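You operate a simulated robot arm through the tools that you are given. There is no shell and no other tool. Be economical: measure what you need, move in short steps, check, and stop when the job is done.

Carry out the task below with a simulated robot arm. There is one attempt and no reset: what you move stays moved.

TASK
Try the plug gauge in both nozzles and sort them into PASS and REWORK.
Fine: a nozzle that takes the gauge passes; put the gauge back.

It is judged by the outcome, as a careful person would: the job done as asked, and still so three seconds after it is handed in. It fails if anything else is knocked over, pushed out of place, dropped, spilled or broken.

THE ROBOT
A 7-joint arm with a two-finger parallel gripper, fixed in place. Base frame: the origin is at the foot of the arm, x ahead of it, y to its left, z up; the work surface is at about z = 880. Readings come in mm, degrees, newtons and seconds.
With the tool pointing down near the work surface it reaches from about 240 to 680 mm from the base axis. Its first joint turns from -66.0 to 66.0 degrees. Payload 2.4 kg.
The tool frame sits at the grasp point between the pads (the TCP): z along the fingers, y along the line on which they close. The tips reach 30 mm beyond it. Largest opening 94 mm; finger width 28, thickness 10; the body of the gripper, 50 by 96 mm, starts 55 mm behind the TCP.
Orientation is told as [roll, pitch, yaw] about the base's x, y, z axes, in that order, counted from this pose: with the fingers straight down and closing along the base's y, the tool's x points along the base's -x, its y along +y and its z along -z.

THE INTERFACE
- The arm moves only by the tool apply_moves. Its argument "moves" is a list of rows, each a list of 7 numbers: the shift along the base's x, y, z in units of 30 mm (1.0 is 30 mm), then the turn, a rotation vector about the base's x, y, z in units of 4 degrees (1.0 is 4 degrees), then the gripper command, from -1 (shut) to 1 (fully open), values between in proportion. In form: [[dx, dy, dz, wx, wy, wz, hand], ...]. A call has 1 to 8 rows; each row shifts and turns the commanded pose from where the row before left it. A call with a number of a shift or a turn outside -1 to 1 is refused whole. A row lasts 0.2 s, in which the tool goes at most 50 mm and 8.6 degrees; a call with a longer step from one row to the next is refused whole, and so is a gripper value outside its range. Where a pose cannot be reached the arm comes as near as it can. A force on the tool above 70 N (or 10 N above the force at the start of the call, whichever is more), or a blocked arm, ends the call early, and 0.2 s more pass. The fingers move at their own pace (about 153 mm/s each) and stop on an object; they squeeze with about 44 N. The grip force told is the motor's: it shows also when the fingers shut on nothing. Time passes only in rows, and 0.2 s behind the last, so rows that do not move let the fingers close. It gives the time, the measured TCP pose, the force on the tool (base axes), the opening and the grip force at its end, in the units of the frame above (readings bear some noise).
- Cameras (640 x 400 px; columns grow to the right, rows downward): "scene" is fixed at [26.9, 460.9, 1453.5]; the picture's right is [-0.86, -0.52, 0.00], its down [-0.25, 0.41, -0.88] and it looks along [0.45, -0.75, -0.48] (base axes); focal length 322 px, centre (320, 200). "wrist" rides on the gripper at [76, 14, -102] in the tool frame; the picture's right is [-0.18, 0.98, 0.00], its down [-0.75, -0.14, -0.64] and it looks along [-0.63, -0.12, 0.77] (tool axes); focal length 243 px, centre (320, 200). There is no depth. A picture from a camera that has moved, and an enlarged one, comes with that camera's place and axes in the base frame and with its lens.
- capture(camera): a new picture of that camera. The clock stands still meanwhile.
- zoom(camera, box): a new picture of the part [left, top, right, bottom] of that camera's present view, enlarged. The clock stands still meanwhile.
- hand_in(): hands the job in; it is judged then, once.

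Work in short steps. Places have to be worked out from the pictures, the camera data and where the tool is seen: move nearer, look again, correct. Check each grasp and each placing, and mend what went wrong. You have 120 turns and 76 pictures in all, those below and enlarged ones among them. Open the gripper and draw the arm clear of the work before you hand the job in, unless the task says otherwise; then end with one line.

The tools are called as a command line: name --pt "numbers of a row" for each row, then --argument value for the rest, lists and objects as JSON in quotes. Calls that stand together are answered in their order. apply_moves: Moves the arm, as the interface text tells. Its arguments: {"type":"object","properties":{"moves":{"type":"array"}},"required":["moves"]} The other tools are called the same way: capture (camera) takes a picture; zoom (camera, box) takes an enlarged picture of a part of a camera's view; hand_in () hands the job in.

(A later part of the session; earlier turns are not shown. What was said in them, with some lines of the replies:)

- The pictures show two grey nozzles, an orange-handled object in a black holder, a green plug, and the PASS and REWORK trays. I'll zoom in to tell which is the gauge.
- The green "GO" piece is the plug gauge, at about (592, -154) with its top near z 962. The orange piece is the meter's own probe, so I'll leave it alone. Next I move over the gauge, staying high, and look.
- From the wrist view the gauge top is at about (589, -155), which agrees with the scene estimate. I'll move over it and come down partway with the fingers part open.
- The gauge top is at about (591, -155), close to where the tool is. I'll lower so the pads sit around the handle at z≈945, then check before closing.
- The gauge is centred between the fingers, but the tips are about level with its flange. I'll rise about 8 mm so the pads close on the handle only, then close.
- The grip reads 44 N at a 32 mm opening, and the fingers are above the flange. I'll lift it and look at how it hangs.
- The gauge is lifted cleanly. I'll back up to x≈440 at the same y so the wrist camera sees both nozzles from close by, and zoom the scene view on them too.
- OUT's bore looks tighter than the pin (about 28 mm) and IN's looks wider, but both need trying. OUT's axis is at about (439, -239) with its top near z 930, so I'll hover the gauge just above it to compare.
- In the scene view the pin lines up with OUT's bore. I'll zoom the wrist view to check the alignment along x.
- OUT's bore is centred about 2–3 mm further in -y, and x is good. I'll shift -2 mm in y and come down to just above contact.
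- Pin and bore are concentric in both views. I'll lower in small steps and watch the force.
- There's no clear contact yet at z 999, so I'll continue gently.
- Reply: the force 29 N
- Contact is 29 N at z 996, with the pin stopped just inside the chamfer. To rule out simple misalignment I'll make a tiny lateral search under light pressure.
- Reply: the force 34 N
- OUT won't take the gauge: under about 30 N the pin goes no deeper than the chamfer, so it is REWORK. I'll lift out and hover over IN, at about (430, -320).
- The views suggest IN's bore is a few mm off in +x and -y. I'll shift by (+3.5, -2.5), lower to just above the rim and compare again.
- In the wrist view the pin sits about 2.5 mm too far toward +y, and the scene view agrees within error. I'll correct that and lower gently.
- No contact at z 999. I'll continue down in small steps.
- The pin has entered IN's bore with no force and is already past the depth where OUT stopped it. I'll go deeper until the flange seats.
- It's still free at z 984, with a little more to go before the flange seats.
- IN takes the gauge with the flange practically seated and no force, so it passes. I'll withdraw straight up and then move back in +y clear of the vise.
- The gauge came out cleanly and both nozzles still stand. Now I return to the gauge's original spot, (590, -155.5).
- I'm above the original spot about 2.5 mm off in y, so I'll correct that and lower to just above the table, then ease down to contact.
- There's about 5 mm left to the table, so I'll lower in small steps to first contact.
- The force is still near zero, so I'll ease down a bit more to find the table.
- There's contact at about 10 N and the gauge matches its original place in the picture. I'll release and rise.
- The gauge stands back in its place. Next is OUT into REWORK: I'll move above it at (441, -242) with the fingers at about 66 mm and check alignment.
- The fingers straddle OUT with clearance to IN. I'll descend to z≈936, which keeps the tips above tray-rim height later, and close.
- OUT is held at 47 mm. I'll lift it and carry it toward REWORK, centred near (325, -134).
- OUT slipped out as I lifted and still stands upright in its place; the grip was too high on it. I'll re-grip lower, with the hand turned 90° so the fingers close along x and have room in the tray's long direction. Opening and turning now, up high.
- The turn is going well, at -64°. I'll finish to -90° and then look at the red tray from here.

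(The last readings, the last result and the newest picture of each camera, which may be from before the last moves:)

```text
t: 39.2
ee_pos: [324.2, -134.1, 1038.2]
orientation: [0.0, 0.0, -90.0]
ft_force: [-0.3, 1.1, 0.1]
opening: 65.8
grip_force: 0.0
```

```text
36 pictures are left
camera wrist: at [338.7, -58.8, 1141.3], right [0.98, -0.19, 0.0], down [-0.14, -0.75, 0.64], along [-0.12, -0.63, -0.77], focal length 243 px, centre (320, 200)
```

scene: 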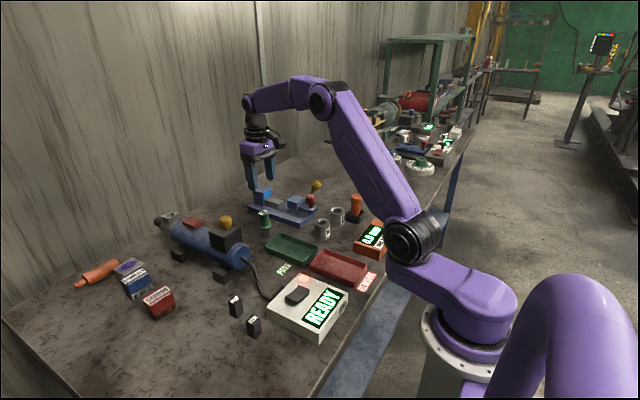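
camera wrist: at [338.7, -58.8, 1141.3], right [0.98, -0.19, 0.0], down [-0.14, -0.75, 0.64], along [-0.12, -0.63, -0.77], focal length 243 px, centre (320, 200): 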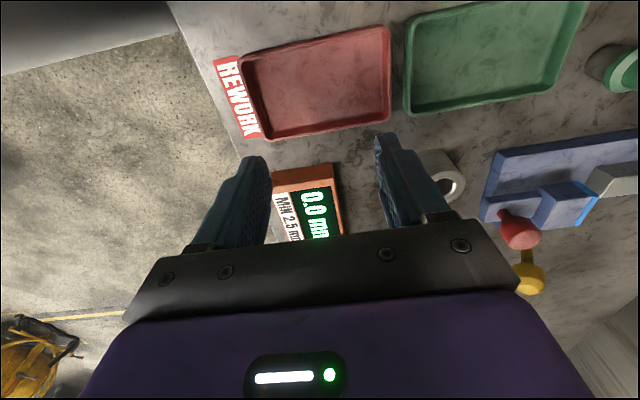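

From here the red tray spans about x 264–390 and y -85 to -166, so its centre is (326, -127). Now back over OUT with the turned hand.

apply_moves --pt "0.98 -0.9 0 0 0 0 0.4" --pt "0.98 -0.9 0 0 0 0 0.4" --pt "0.98 -0.9 0 0 0 0 0.4" --pt "0.96 -0.9 0 0 0 0 0.4" --pt "0 0 -0.9 0 0 0 0.4" --pt "0 0 0 0 0 0 0.4"

capture --camera "wrist"

zoom --camera "scene" --box '[290, 170, 370, 250]'

```text
t: 40.6
ee_pos: [443.6, -240.6, 1013.4]
orientation: [0.0, 0.0, -90.0]
ft_force: [0.1, 1.2, -1.0]
opening: 65.9
grip_force: 0.0
```

```text
35 pictures are left
camera wrist: at [458.3, -166.1, 1115.2], right [0.98, -0.18, 0.0], down [-0.14, -0.75, 0.64], along [-0.12, -0.63, -0.77], focal length 243 px, centre (320, 200)
```

wrist: 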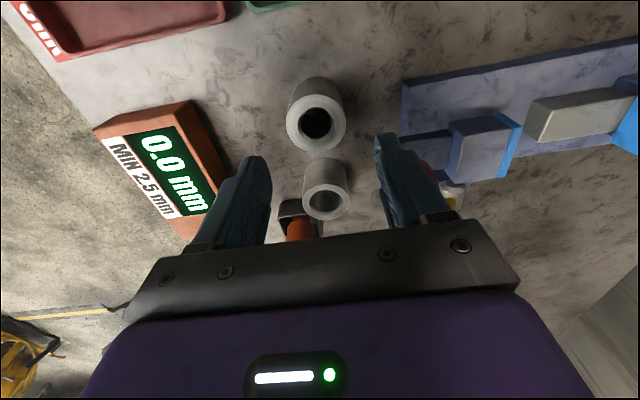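

```text
5.00 times, centred on (330, 210) of scene
camera zoom: at [26.9, 460.9, 1453.5], right [-0.86, -0.52, 0.0], down [-0.25, 0.41, -0.88], along [0.45, -0.75, -0.48], focal length 1612 px, centre (270, 150)
```

zoom: 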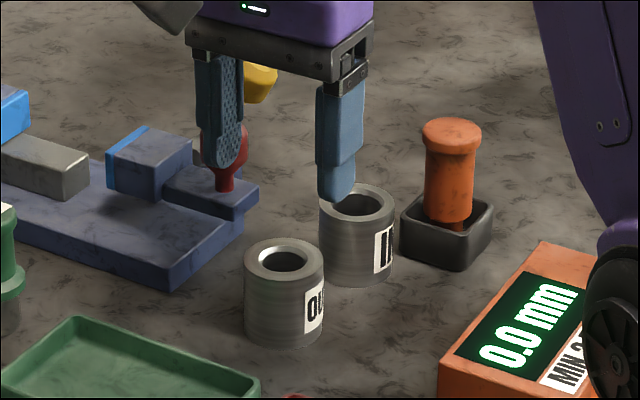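

OUT's centre reads (441, -241), and the fingers clear the vise (x≥515) and IN. I'll shift x by -2.5 mm and descend to z≈917.

apply_moves --pt "-0.08 0 -0.9 0 0 0 0.4" --pt "0 0 -0.9 0 0 0 0.4" --pt "0 0 -0.9 0 0 0 0.4" --pt "0 0 -0.45 0 0 0 0.4" --pt "0 0 0 0 0 0 0.4"

zoom --camera "scene" --box '[290, 170, 370, 250]'

```text
t: 41.8
ee_pos: [439.6, -242.0, 916.0]
orientation: [-0.1, 0.0, -90.1]
ft_force: [-0.1, -0.1, -0.8]
opening: 65.9
grip_force: 0.0
```

```text
5.00 times, centred on (330, 210) of scene
camera zoom: at [26.9, 460.9, 1453.5], right [-0.86, -0.52, 0.0], down [-0.25, 0.41, -0.88], along [0.45, -0.75, -0.48], focal length 1612 px, centre (270, 150)
```

zoom: 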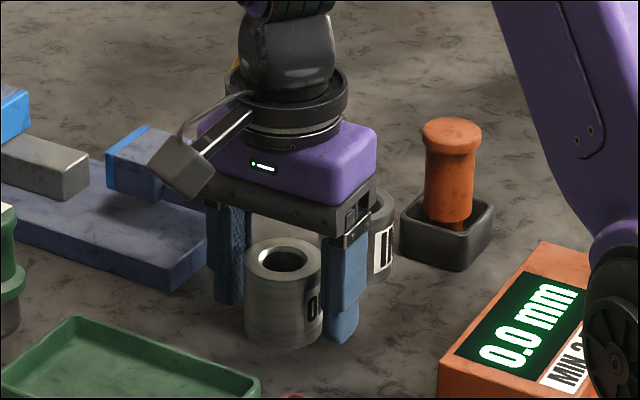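

The fingers straddle OUT deep enough. I'll close, lift slightly and check that it holds.

apply_moves --pt "0 0 0 0 0 0 0.1" --pt "0 0 0 0 0 0 -0.3" --pt "0 0 0 0 0 0 -1" --pt "0 0 0 0 0 0 -1" --pt "0 0 0.2 0 0 0 -1" --pt "0 0 0.3 0 0 0 -1" --pt "0 0 0 0 0 0 -1"

zoom --camera "scene" --box '[290, 170, 370, 250]'

```text
t: 43.4
ee_pos: [440.1, -240.7, 931.6]
orientation: [0.0, 0.0, -90.0]
ft_force: [-0.7, 0.2, -6.3]
opening: 47.1
grip_force: 43.8
```

```text
5.00 times, centred on (330, 210) of scene
camera zoom: at [26.9, 460.9, 1453.5], right [-0.86, -0.52, 0.0], down [-0.25, 0.41, -0.88], along [0.45, -0.75, -0.48], focal length 1612 px, centre (270, 150)
```

zoom: 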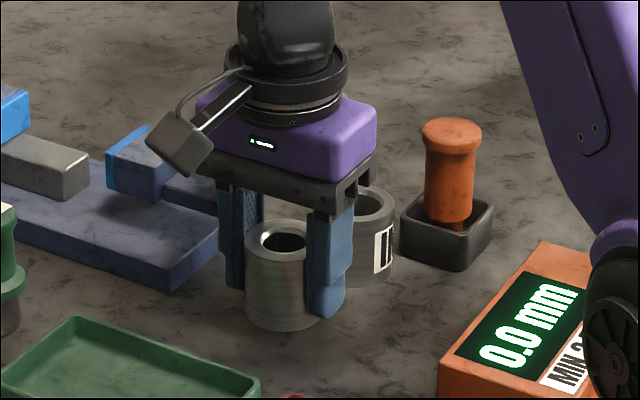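

It holds, at about 6 N and lifted clear. I'll raise it and carry it to the REWORK tray at moderate speed.

apply_moves --pt "0 0 0.6 0 0 0 -1" --pt "0 0 0.8 0 0 0 -1" --pt "0 0 0.6 0 0 0 -1" --pt "-0.7 0.7 0 0 0 0 -1" --pt "-0.8 0.8 0 0 0 0 -1" --pt "-0.8 0.8 0 0 0 0 -1" --pt "-0.8 0.8 0 0 0 0 -1" --pt "-0.7 0.67 0 0 0 0 -1"

capture --camera "wrist"

zoom --camera "scene" --box '[270, 190, 400, 310]'

```text
t: 45.2
ee_pos: [325.6, -129.1, 993.5]
orientation: [0.1, 0.0, -90.1]
ft_force: [0.2, 0.3, -5.5]
opening: 46.6
grip_force: 44.1
```

```text
31 pictures are left
camera wrist: at [340.8, -54.2, 1095.3], right [0.98, -0.19, 0.0], down [-0.14, -0.75, 0.64], along [-0.12, -0.63, -0.77], focal length 243 px, centre (320, 200)
```

wrist: 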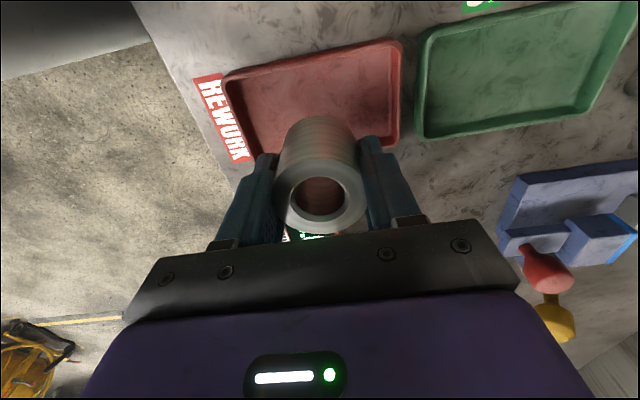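

```text
3.33 times, centred on (335, 250) of scene
camera zoom: at [26.9, 460.9, 1453.5], right [-0.86, -0.52, 0.0], down [-0.25, 0.41, -0.88], along [0.45, -0.75, -0.48], focal length 1074 px, centre (270, 33)
```

zoom: 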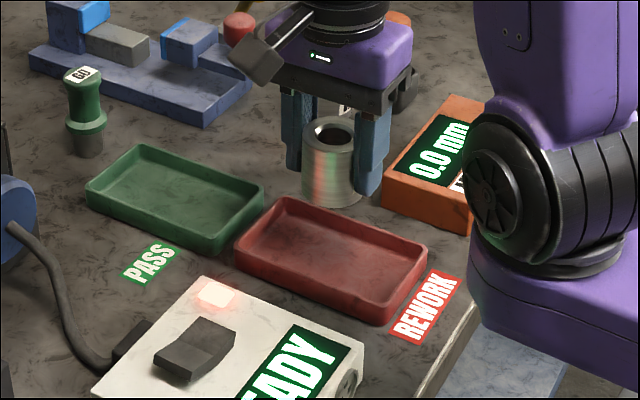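

The tray is centred at about (325, -127), right under the nozzle. I'll lower into it in steps.

apply_moves --pt "0 0.06 -0.7 0 0 0 -1" --pt "0 0 -0.7 0 0 0 -1" --pt "0 0 -0.4 0 0 0 -1" --pt "0 0 0 0 0 0 -1"

zoom --camera "scene" --box '[290, 210, 390, 310]'

```text
t: 46.2
ee_pos: [327.1, -127.1, 937.6]
orientation: [0.0, 0.0, -90.1]
ft_force: [1.0, -1.3, -5.1]
opening: 46.8
grip_force: 44.5
```

```text
4.00 times, centred on (340, 260) of scene
camera zoom: at [26.9, 460.9, 1453.5], right [-0.86, -0.52, 0.0], down [-0.25, 0.41, -0.88], along [0.45, -0.75, -0.48], focal length 1289 px, centre (240, -40)
```

zoom: 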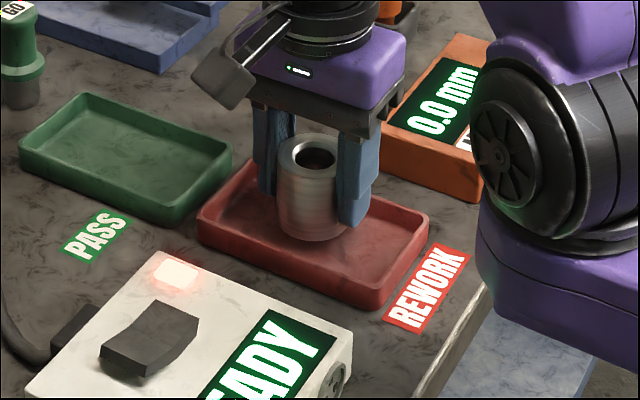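

Scene suggests the nozzle is slightly toward the front of the tray, so I'll nudge y by -3 mm and lower a further 10 mm before checking.

apply_moves --pt "0 -0.1 0 0 0 0 -1" --pt "0 0 -0.2 0 0 0 -1" --pt "0 0 -0.15 0 0 0 -1" --pt "0 0 0 0 0 0 -1"

capture --camera "wrist"

zoom --camera "scene" --box '[290, 210, 390, 310]'

```text
t: 47.2
ee_pos: [324.6, -130.8, 928.4]
orientation: [0.0, -0.1, -90.0]
ft_force: [0.2, 0.1, -4.7]
opening: 46.4
grip_force: 44.2
```

```text
28 pictures are left
camera wrist: at [339.2, -55.1, 1030.5], right [0.98, -0.18, 0.0], down [-0.14, -0.75, 0.64], along [-0.12, -0.63, -0.77], focal length 243 px, centre (320, 200)
```

wrist: 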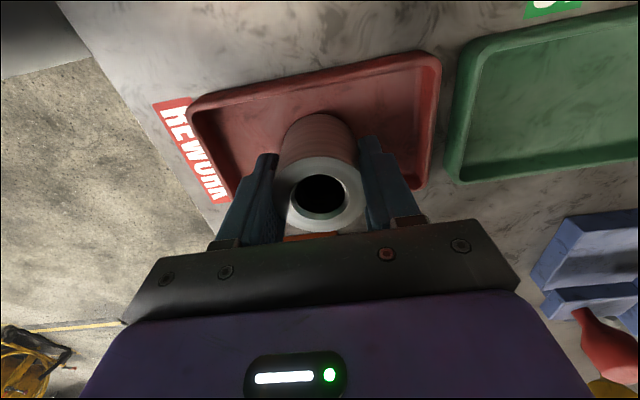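

```text
4.00 times, centred on (340, 260) of scene
camera zoom: at [26.9, 460.9, 1453.5], right [-0.86, -0.52, 0.0], down [-0.25, 0.41, -0.88], along [0.45, -0.75, -0.48], focal length 1289 px, centre (240, -40)
```

zoom: 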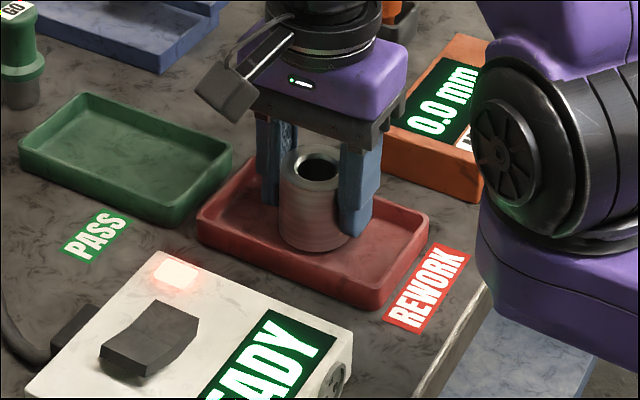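

The nozzle is within the tray walls in both views. I'll lower to contact.

apply_moves --pt "0 0 -0.1 0 0 0 -1" --pt "0 0 -0.08 0 0 0 -1" --pt "0 0 0 0 0 0 -1"

```text
t: 48.0
ee_pos: [324.8, -129.4, 923.3]
orientation: [0.0, 0.0, -90.1]
ft_force: [-2.9, 2.0, 30.6]
opening: 46.4
grip_force: 43.8
```

There's firm contact at z 923. I'll ease up slightly, release and rise.

apply_moves --pt "0 0 0.03 0 0 0 -1" --pt "0 0 0 0 0 0 0.1" --pt "0 0 0 0 0 0 0.4" --pt "0 0 0 0 0 0 0.4" --pt "0 0 0.6 0 0 0 0.4" --pt "0 0 1 0 0 0 0.4" --pt "0 0 1 0 0 0 0.4" --pt "0 0 1 0 0 0 0.4"

capture --camera "wrist"

zoom --camera "scene" --box '[240, 170, 400, 310]'

```text
t: 49.8
ee_pos: [324.3, -128.4, 1031.5]
orientation: [-0.1, 0.0, -90.0]
ft_force: [0.3, 0.9, 0.7]
opening: 66.0
grip_force: 0.0
```

```text
26 pictures are left
camera wrist: at [338.3, -54.2, 1133.4], right [0.98, -0.18, 0.0], down [-0.14, -0.75, 0.64], along [-0.12, -0.63, -0.77], focal length 243 px, centre (320, 200)
```

wrist: 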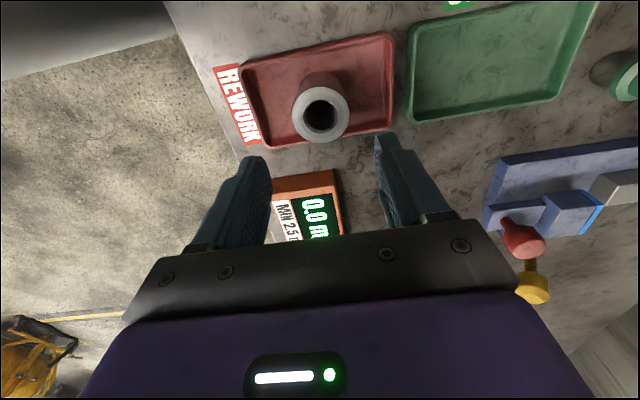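

```text
2.86 times, centred on (320, 240) of scene
camera zoom: at [26.9, 460.9, 1453.5], right [-0.86, -0.52, 0.0], down [-0.25, 0.41, -0.88], along [0.45, -0.75, -0.48], focal length 921 px, centre (320, 86)
```

zoom: 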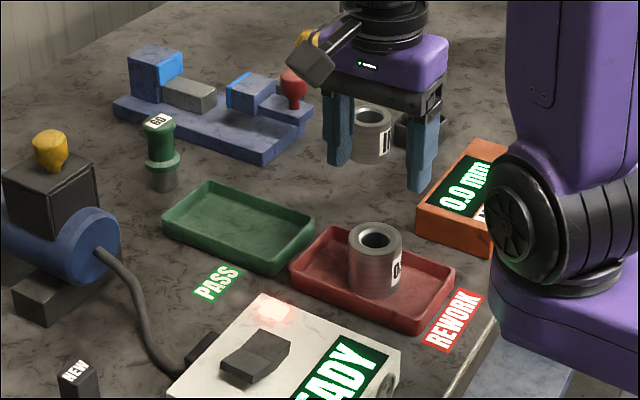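

OUT stands in REWORK. Next is IN: moving over (434, -325) and hovering.

apply_moves --pt "0.6 -0.9 0 0 0 0 0.4" --pt "0.6 -1 0 0 0 0 0.4" --pt "0.6 -1 0 0 0 0 0.4" --pt "0.6 -1 0 0 0 0 0.4" --pt "0.6 -1 0 0 0 0 0.4" --pt "0.6 -1 0 0 0 0 0.4" --pt "0.06 -0.65 -0.3 0 0 0 0.4" --pt "0 0 0 0 0 0 0.4"

capture --camera "wrist"

zoom --camera "scene" --box '[300, 160, 380, 240]'

```text
t: 51.6
ee_pos: [433.5, -326.6, 1020.9]
orientation: [0.0, 0.0, -89.9]
ft_force: [0.0, 0.4, -0.2]
opening: 66.0
grip_force: 0.2
```

```text
24 pictures are left
camera wrist: at [448.2, -252.3, 1122.3], right [0.98, -0.18, 0.0], down [-0.14, -0.75, 0.64], along [-0.12, -0.63, -0.77], focal length 243 px, centre (320, 200)
```

wrist: 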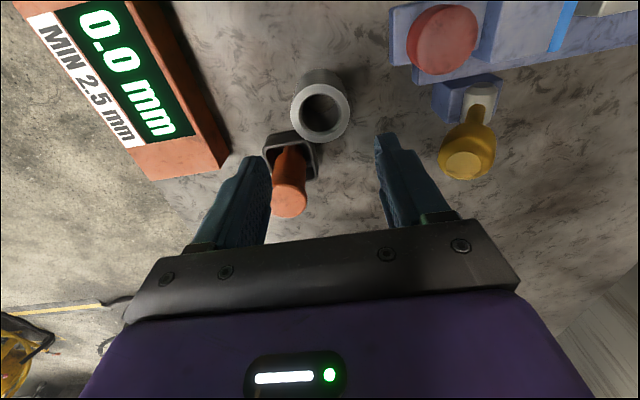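

```text
5.00 times, centred on (340, 200) of scene
camera zoom: at [26.9, 460.9, 1453.5], right [-0.86, -0.52, 0.0], down [-0.25, 0.41, -0.88], along [0.45, -0.75, -0.48], focal length 1612 px, centre (220, 200)
```

zoom: 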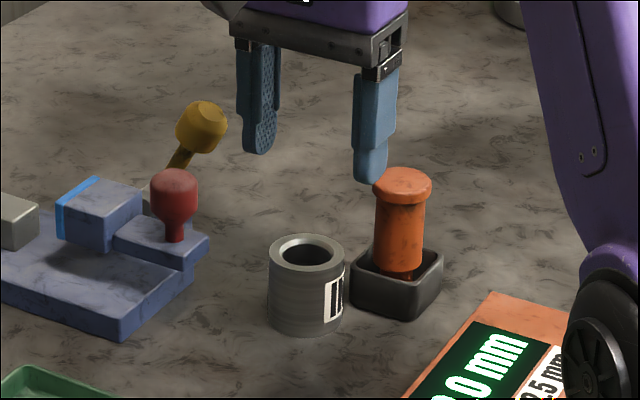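

IN's centre is about (435, -322). The probe holder's corner at about (403, -342) is close to where the -x finger would come down. I'll turn the hand 20° more, swinging that finger away from the holder, shift +3 mm in y, and look.

apply_moves --pt "0.03 0.12 0 0 0 -1 0.4" --pt "0 0 0 0 0 -1 0.4" --pt "0 0 0 0 0 -1 0.4" --pt "0 0 0 0 0 -1 0.4" --pt "0 0 0 0 0 -1 0.4" --pt "0 0 -0.6 0 0 0 0.4" --pt "0 0 0 0 0 0 0.4"

zoom --camera "wrist" --box '[220, 50, 420, 230]'

zoom --camera "scene" --box '[300, 170, 380, 240]'

```text
t: 53.2
ee_pos: [435.8, -322.2, 1005.1]
orientation: [0.1, 0.0, -110.1]
ft_force: [0.8, 0.6, -0.2]
opening: 65.7
grip_force: 0.2
```

```text
2.22 times, centred on (320, 140) of wrist
camera zoom: at [475.2, -257.5, 1106.8], right [0.86, -0.51, 0.0], down [-0.39, -0.66, 0.64], along [-0.33, -0.55, -0.77], focal length 539 px, centre (320, 333)
```

zoom: 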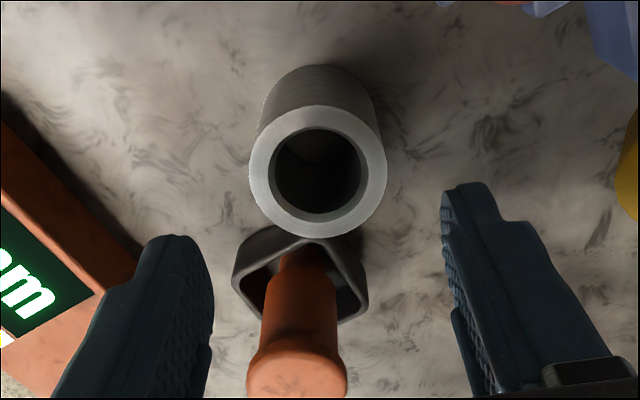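

```text
5.71 times, centred on (340, 205) of scene
camera zoom: at [26.9, 460.9, 1453.5], right [-0.86, -0.52, 0.0], down [-0.25, 0.41, -0.88], along [0.45, -0.75, -0.48], focal length 1842 px, centre (206, 171)
```

zoom: 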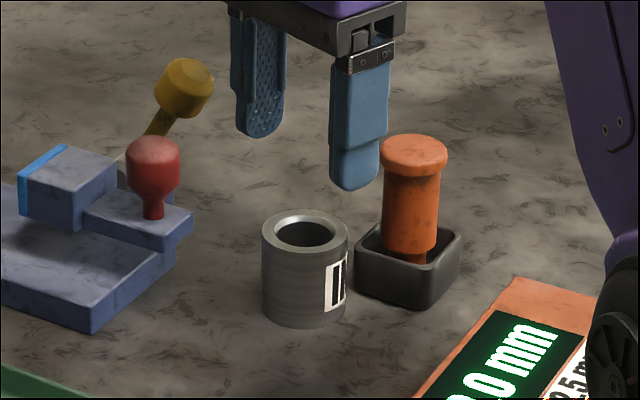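

The tool is exactly over IN at (435.6, -322), and the turned fingers clear the probe holder by about 20 mm. Descending to z≈918 in two steps.

apply_moves --pt "0 0 -0.7 0 0 0 0.4" --pt "0 0 -0.7 0 0 0 0.4" --pt "0 0 -0.5 0 0 0 0.4" --pt "0 0 0 0 0 0 0.4"

capture --camera "wrist"

zoom --camera "scene" --box '[300, 170, 380, 240]'

```text
t: 54.2
ee_pos: [435.8, -324.1, 947.9]
orientation: [0.0, 0.0, -110.0]
ft_force: [-0.5, 0.7, -0.3]
opening: 65.8
grip_force: 0.1
```

```text
20 pictures are left
camera wrist: at [474.8, -258.3, 1049.9], right [0.86, -0.51, 0.0], down [-0.39, -0.66, 0.64], along [-0.33, -0.55, -0.77], focal length 243 px, centre (320, 200)
```

wrist: 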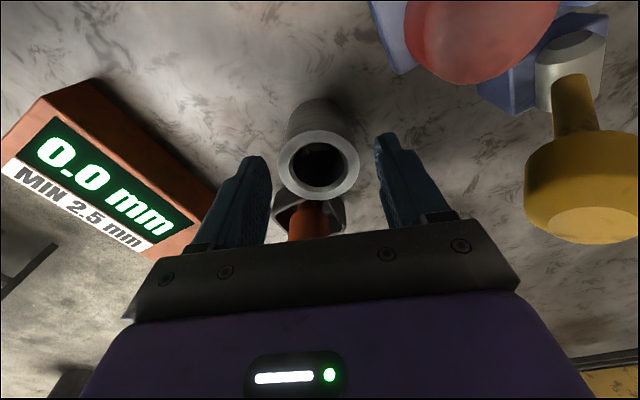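

```text
5.71 times, centred on (340, 205) of scene
camera zoom: at [26.9, 460.9, 1453.5], right [-0.86, -0.52, 0.0], down [-0.25, 0.41, -0.88], along [0.45, -0.75, -0.48], focal length 1842 px, centre (206, 171)
```

zoom: 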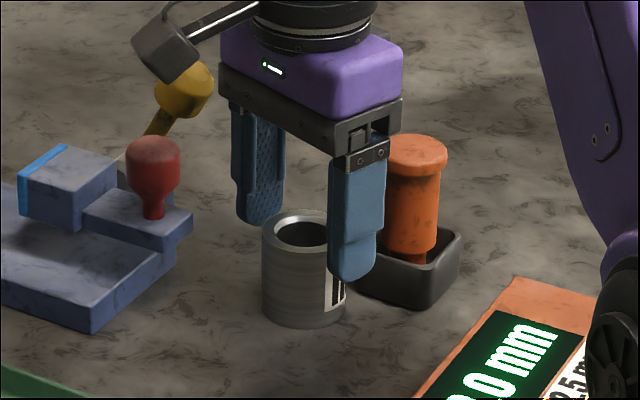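

The fingers straddle IN with clearance to the probe. I'll go down 30 mm more, close and lift slightly.

apply_moves --pt "0 0.04 -0.5 0 0 0 0.4" --pt "0 0 -0.5 0 0 0 0.4" --pt "0 0 0 0 0 0 0.4" --pt "0 0 0 0 0 0 -0.2" --pt "0 0 0 0 0 0 -1" --pt "0 0 0 0 0 0 -1" --pt "0 0 0.5 0 0 0 -1" --pt "0 0 0 0 0 0 -1"

zoom --camera "scene" --box '[300, 170, 380, 240]'

```text
t: 56.0
ee_pos: [435.9, -323.3, 932.6]
orientation: [-0.1, 0.0, -110.0]
ft_force: [0.3, 0.0, -3.9]
opening: 47.6
grip_force: 43.3
```

```text
5.71 times, centred on (340, 205) of scene
camera zoom: at [26.9, 460.9, 1453.5], right [-0.86, -0.52, 0.0], down [-0.25, 0.41, -0.88], along [0.45, -0.75, -0.48], focal length 1842 px, centre (206, 171)
```

zoom: 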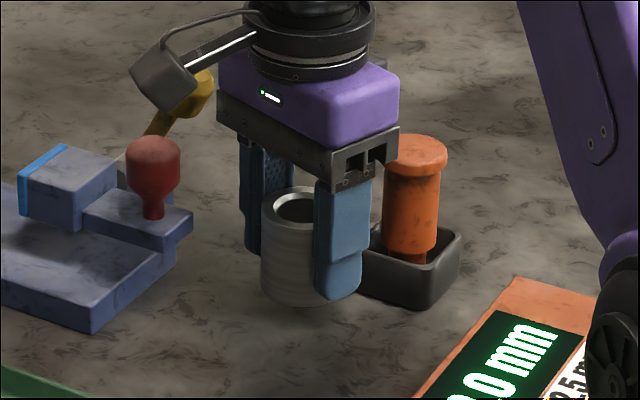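

IN is held. I'll lift it and carry it to the PASS tray at about (469, -127), turning the hand back to -90° on the way.

apply_moves --pt "0 0 0.7 0 0 0 -1" --pt "0 0 0.8 0 0 0 -1" --pt "0 0 0.7 0 0 0 -1" --pt "0 0.8 0 0 0 1 -1" --pt "0.2 1 0 0 0 1 -1" --pt "0.3 1 0 0 0 1 -1" --pt "0.3 1 0 0 0 1 -1" --pt "0.2 1 0 0 0 1 -1"

apply_moves --pt "0.1 0.9 0 0 0 0 -1" --pt "0 0.8 0 0 0 0 -1" --pt "0 0 0 0 0 0 -1"

capture --camera "wrist"

zoom --camera "scene" --box '[230, 160, 370, 290]'

```text
t: 57.8
ee_pos: [465.3, -176.8, 997.7]
orientation: [-0.1, 0.1, -90.0]
ft_force: [-1.0, -0.6, -4.7]
opening: 46.8
grip_force: 43.9
```

```text
t: 58.6
ee_pos: [468.5, -127.1, 999.2]
orientation: [0.1, -0.1, -90.0]
ft_force: [-0.2, -0.7, -4.6]
opening: 47.0
grip_force: 44.1
```

```text
17 pictures are left
camera wrist: at [482.8, -51.6, 1100.9], right [0.98, -0.18, 0.0], down [-0.14, -0.75, 0.64], along [-0.12, -0.63, -0.77], focal length 243 px, centre (320, 200)
```

wrist: 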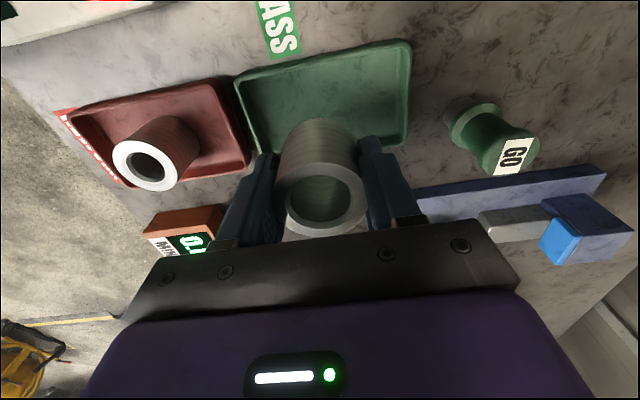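

```text
3.08 times, centred on (300, 225) of scene
camera zoom: at [26.9, 460.9, 1453.5], right [-0.86, -0.52, 0.0], down [-0.25, 0.41, -0.88], along [0.45, -0.75, -0.48], focal length 992 px, centre (382, 123)
```

zoom: 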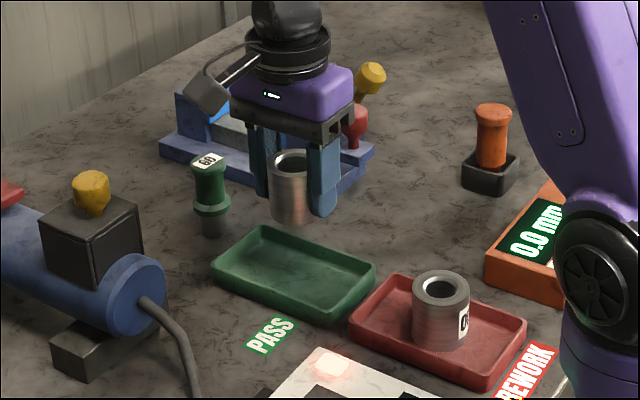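

The green tray's centre reads about (473, -128). I'll shift +4 mm in x and lower in steps.

apply_moves --pt "0.14 -0.05 -0.7 0 0 0 -1" --pt "0 0 -0.7 0 0 0 -1" --pt "0 0 -0.6 0 0 0 -1" --pt "0 0 -0.25 0 0 0 -1" --pt "0 0 0 0 0 0 -1"

capture --camera "wrist"

zoom --camera "scene" --box '[240, 180, 340, 280]'

```text
t: 59.8
ee_pos: [472.3, -127.9, 930.9]
orientation: [0.0, 0.1, -90.0]
ft_force: [0.5, -0.1, -4.2]
opening: 45.8
grip_force: 43.8
```

```text
15 pictures are left
camera wrist: at [486.1, -53.3, 1033.3], right [0.98, -0.18, 0.0], down [-0.14, -0.75, 0.64], along [-0.12, -0.63, -0.77], focal length 243 px, centre (320, 200)
```

wrist: 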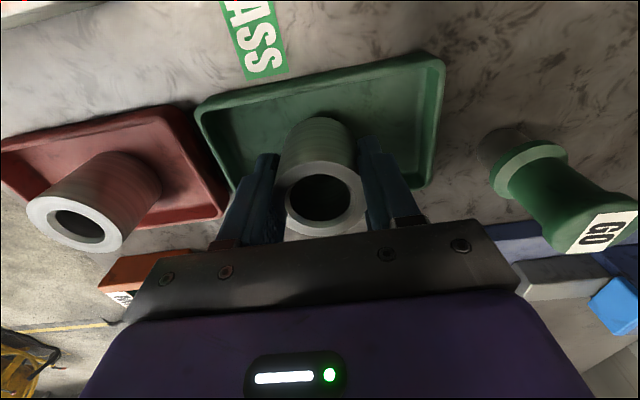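

```text
4.00 times, centred on (290, 230) of scene
camera zoom: at [26.9, 460.9, 1453.5], right [-0.86, -0.52, 0.0], down [-0.25, 0.41, -0.88], along [0.45, -0.75, -0.48], focal length 1289 px, centre (440, 80)
```

zoom: 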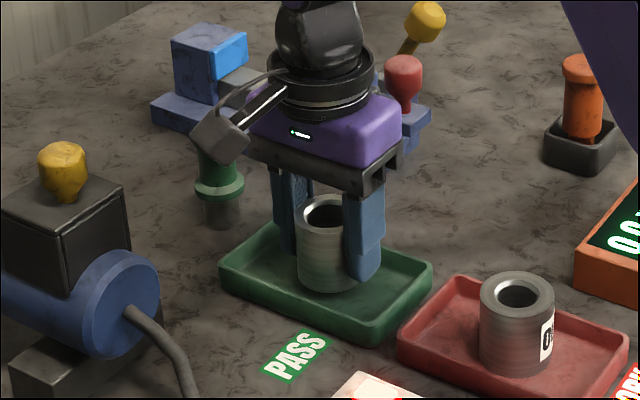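

It's well inside the tray. I'll lower to contact.

apply_moves --pt "0 0 -0.1 0 0 0 -1" --pt "0 0 -0.08 0 0 0 -1" --pt "0 0 0 0 0 0 -1"

```text
t: 60.6
ee_pos: [472.9, -128.9, 926.4]
orientation: [0.0, 0.0, -90.0]
ft_force: [0.0, 0.2, -3.1]
opening: 46.2
grip_force: 43.6
```

apply_moves --pt "0 0 -0.06 0 0 0 -1" --pt "0 0 -0.03 0 0 0 -1" --pt "0 0 0 0 0 0 -1"

```text
t: 61.4
ee_pos: [472.2, -128.1, 923.9]
orientation: [0.0, 0.0, -90.1]
ft_force: [-1.0, 0.3, -4.0]
opening: 46.2
grip_force: 44.1
```

It's still hanging free, so I'll ease down a little more.

apply_moves --pt "0 0 -0.06 0 0 0 -1" --pt "0 0 0 0 0 0 -1"

```text
t: 62.0
ee_pos: [474.1, -129.2, 921.6]
orientation: [0.0, 0.0, -90.0]
ft_force: [-0.1, 0.1, -4.8]
opening: 46.0
grip_force: 43.7
```

apply_moves --pt "0 0 -0.05 0 0 0 -1" --pt "0 0 0 0 0 0 -1"

zoom --camera "scene" --box '[260, 200, 330, 270]'

```text
t: 62.6
ee_pos: [472.9, -128.5, 921.0]
orientation: [0.1, -0.1, -90.0]
ft_force: [-6.8, 2.3, 29.3]
opening: 45.9
grip_force: 44.0
```

```text
5.71 times, centred on (295, 235) of scene
camera zoom: at [26.2, 461.1, 1453.5], right [-0.86, -0.52, 0.0], down [-0.25, 0.41, -0.88], along [0.45, -0.75, -0.48], focal length 1842 px, centre (463, 0)
```

zoom: 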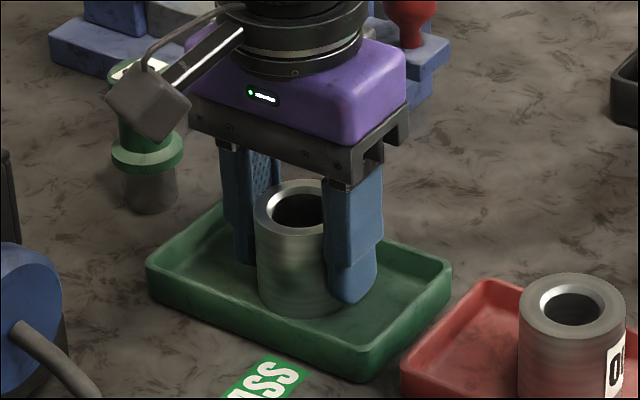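

It has reached the tray floor, with about 30 N showing. I'll ease up slightly, release and rise straight up.

apply_moves --pt "0 0 0.03 0 0 0 -1" --pt "0 0 0 0 0 0 0.1" --pt "0 0 0 0 0 0 0.4" --pt "0 0 0 0 0 0 0.4" --pt "0 0 0.6 0 0 0 0.4" --pt "0 0 1 0 0 0 0.4" --pt "0 0 1 0 0 0 0.4" --pt "0 0 1 0 0 0 0.4"

apply_moves --pt "0 0 1 0 0 0 0.6" --pt "0 0 1 0 0 0 0.6" --pt "-0.6 0 1 0 0 0 0.6" --pt "-1 0 1 0 0 0 0.6" --pt "-1 0 0.5 0 0 0 0.6" --pt "-1 0 0 0 0 0 0.6" --pt "0 0 0 0 0 0 0.6" --pt "0 0 0 0 0 0 0.6"

capture --camera "scene"

zoom --camera "scene" --box '[230, 170, 400, 310]'

```text
t: 64.4
ee_pos: [471.6, -126.9, 1031.1]
orientation: [0.0, 0.0, -90.0]
ft_force: [0.0, 0.2, -1.0]
opening: 65.8
grip_force: 0.1
```

```text
t: 66.2
ee_pos: [363.7, -128.7, 1165.6]
orientation: [0.0, -0.1, -90.1]
ft_force: [0.5, 0.7, -0.9]
opening: 75.4
grip_force: 0.0
```

```text
12 pictures are left
```

scene: 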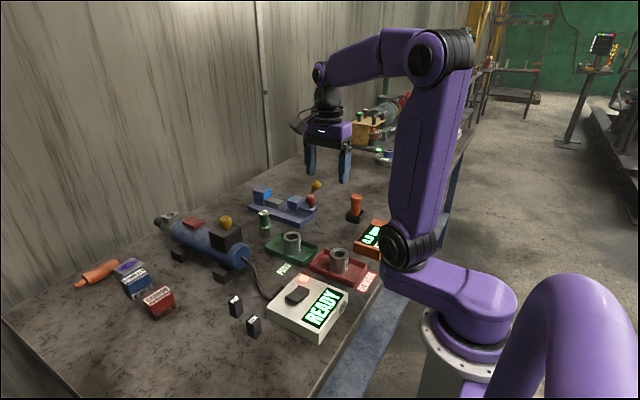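

```text
2.86 times, centred on (315, 240) of scene
camera zoom: at [26.8, 460.9, 1453.5], right [-0.86, -0.52, 0.0], down [-0.25, 0.41, -0.88], along [0.45, -0.75, -0.48], focal length 921 px, centre (334, 86)
```

zoom: 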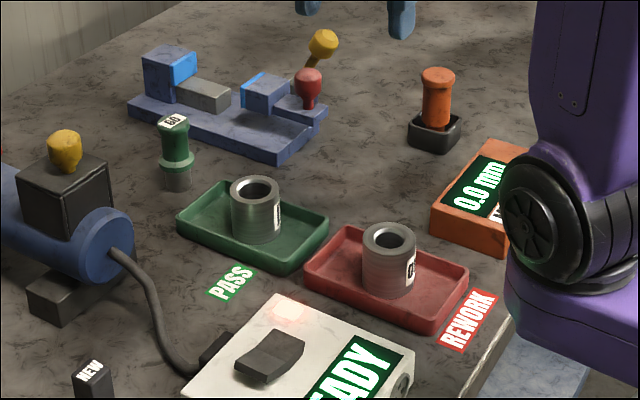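

IN stands in PASS, OUT stands in REWORK, the gauge is back in its place, and nothing else has moved. The gripper is open and clear, so I'm handing in.

hand_in

```text
The job is handed in.
```

I tried the gauge in both nozzles: IN took it and is in PASS, OUT did not and is in REWORK, and the gauge is back where it stood; OUT slipped from the grip on my first lift but stayed upright and was re-gripped.
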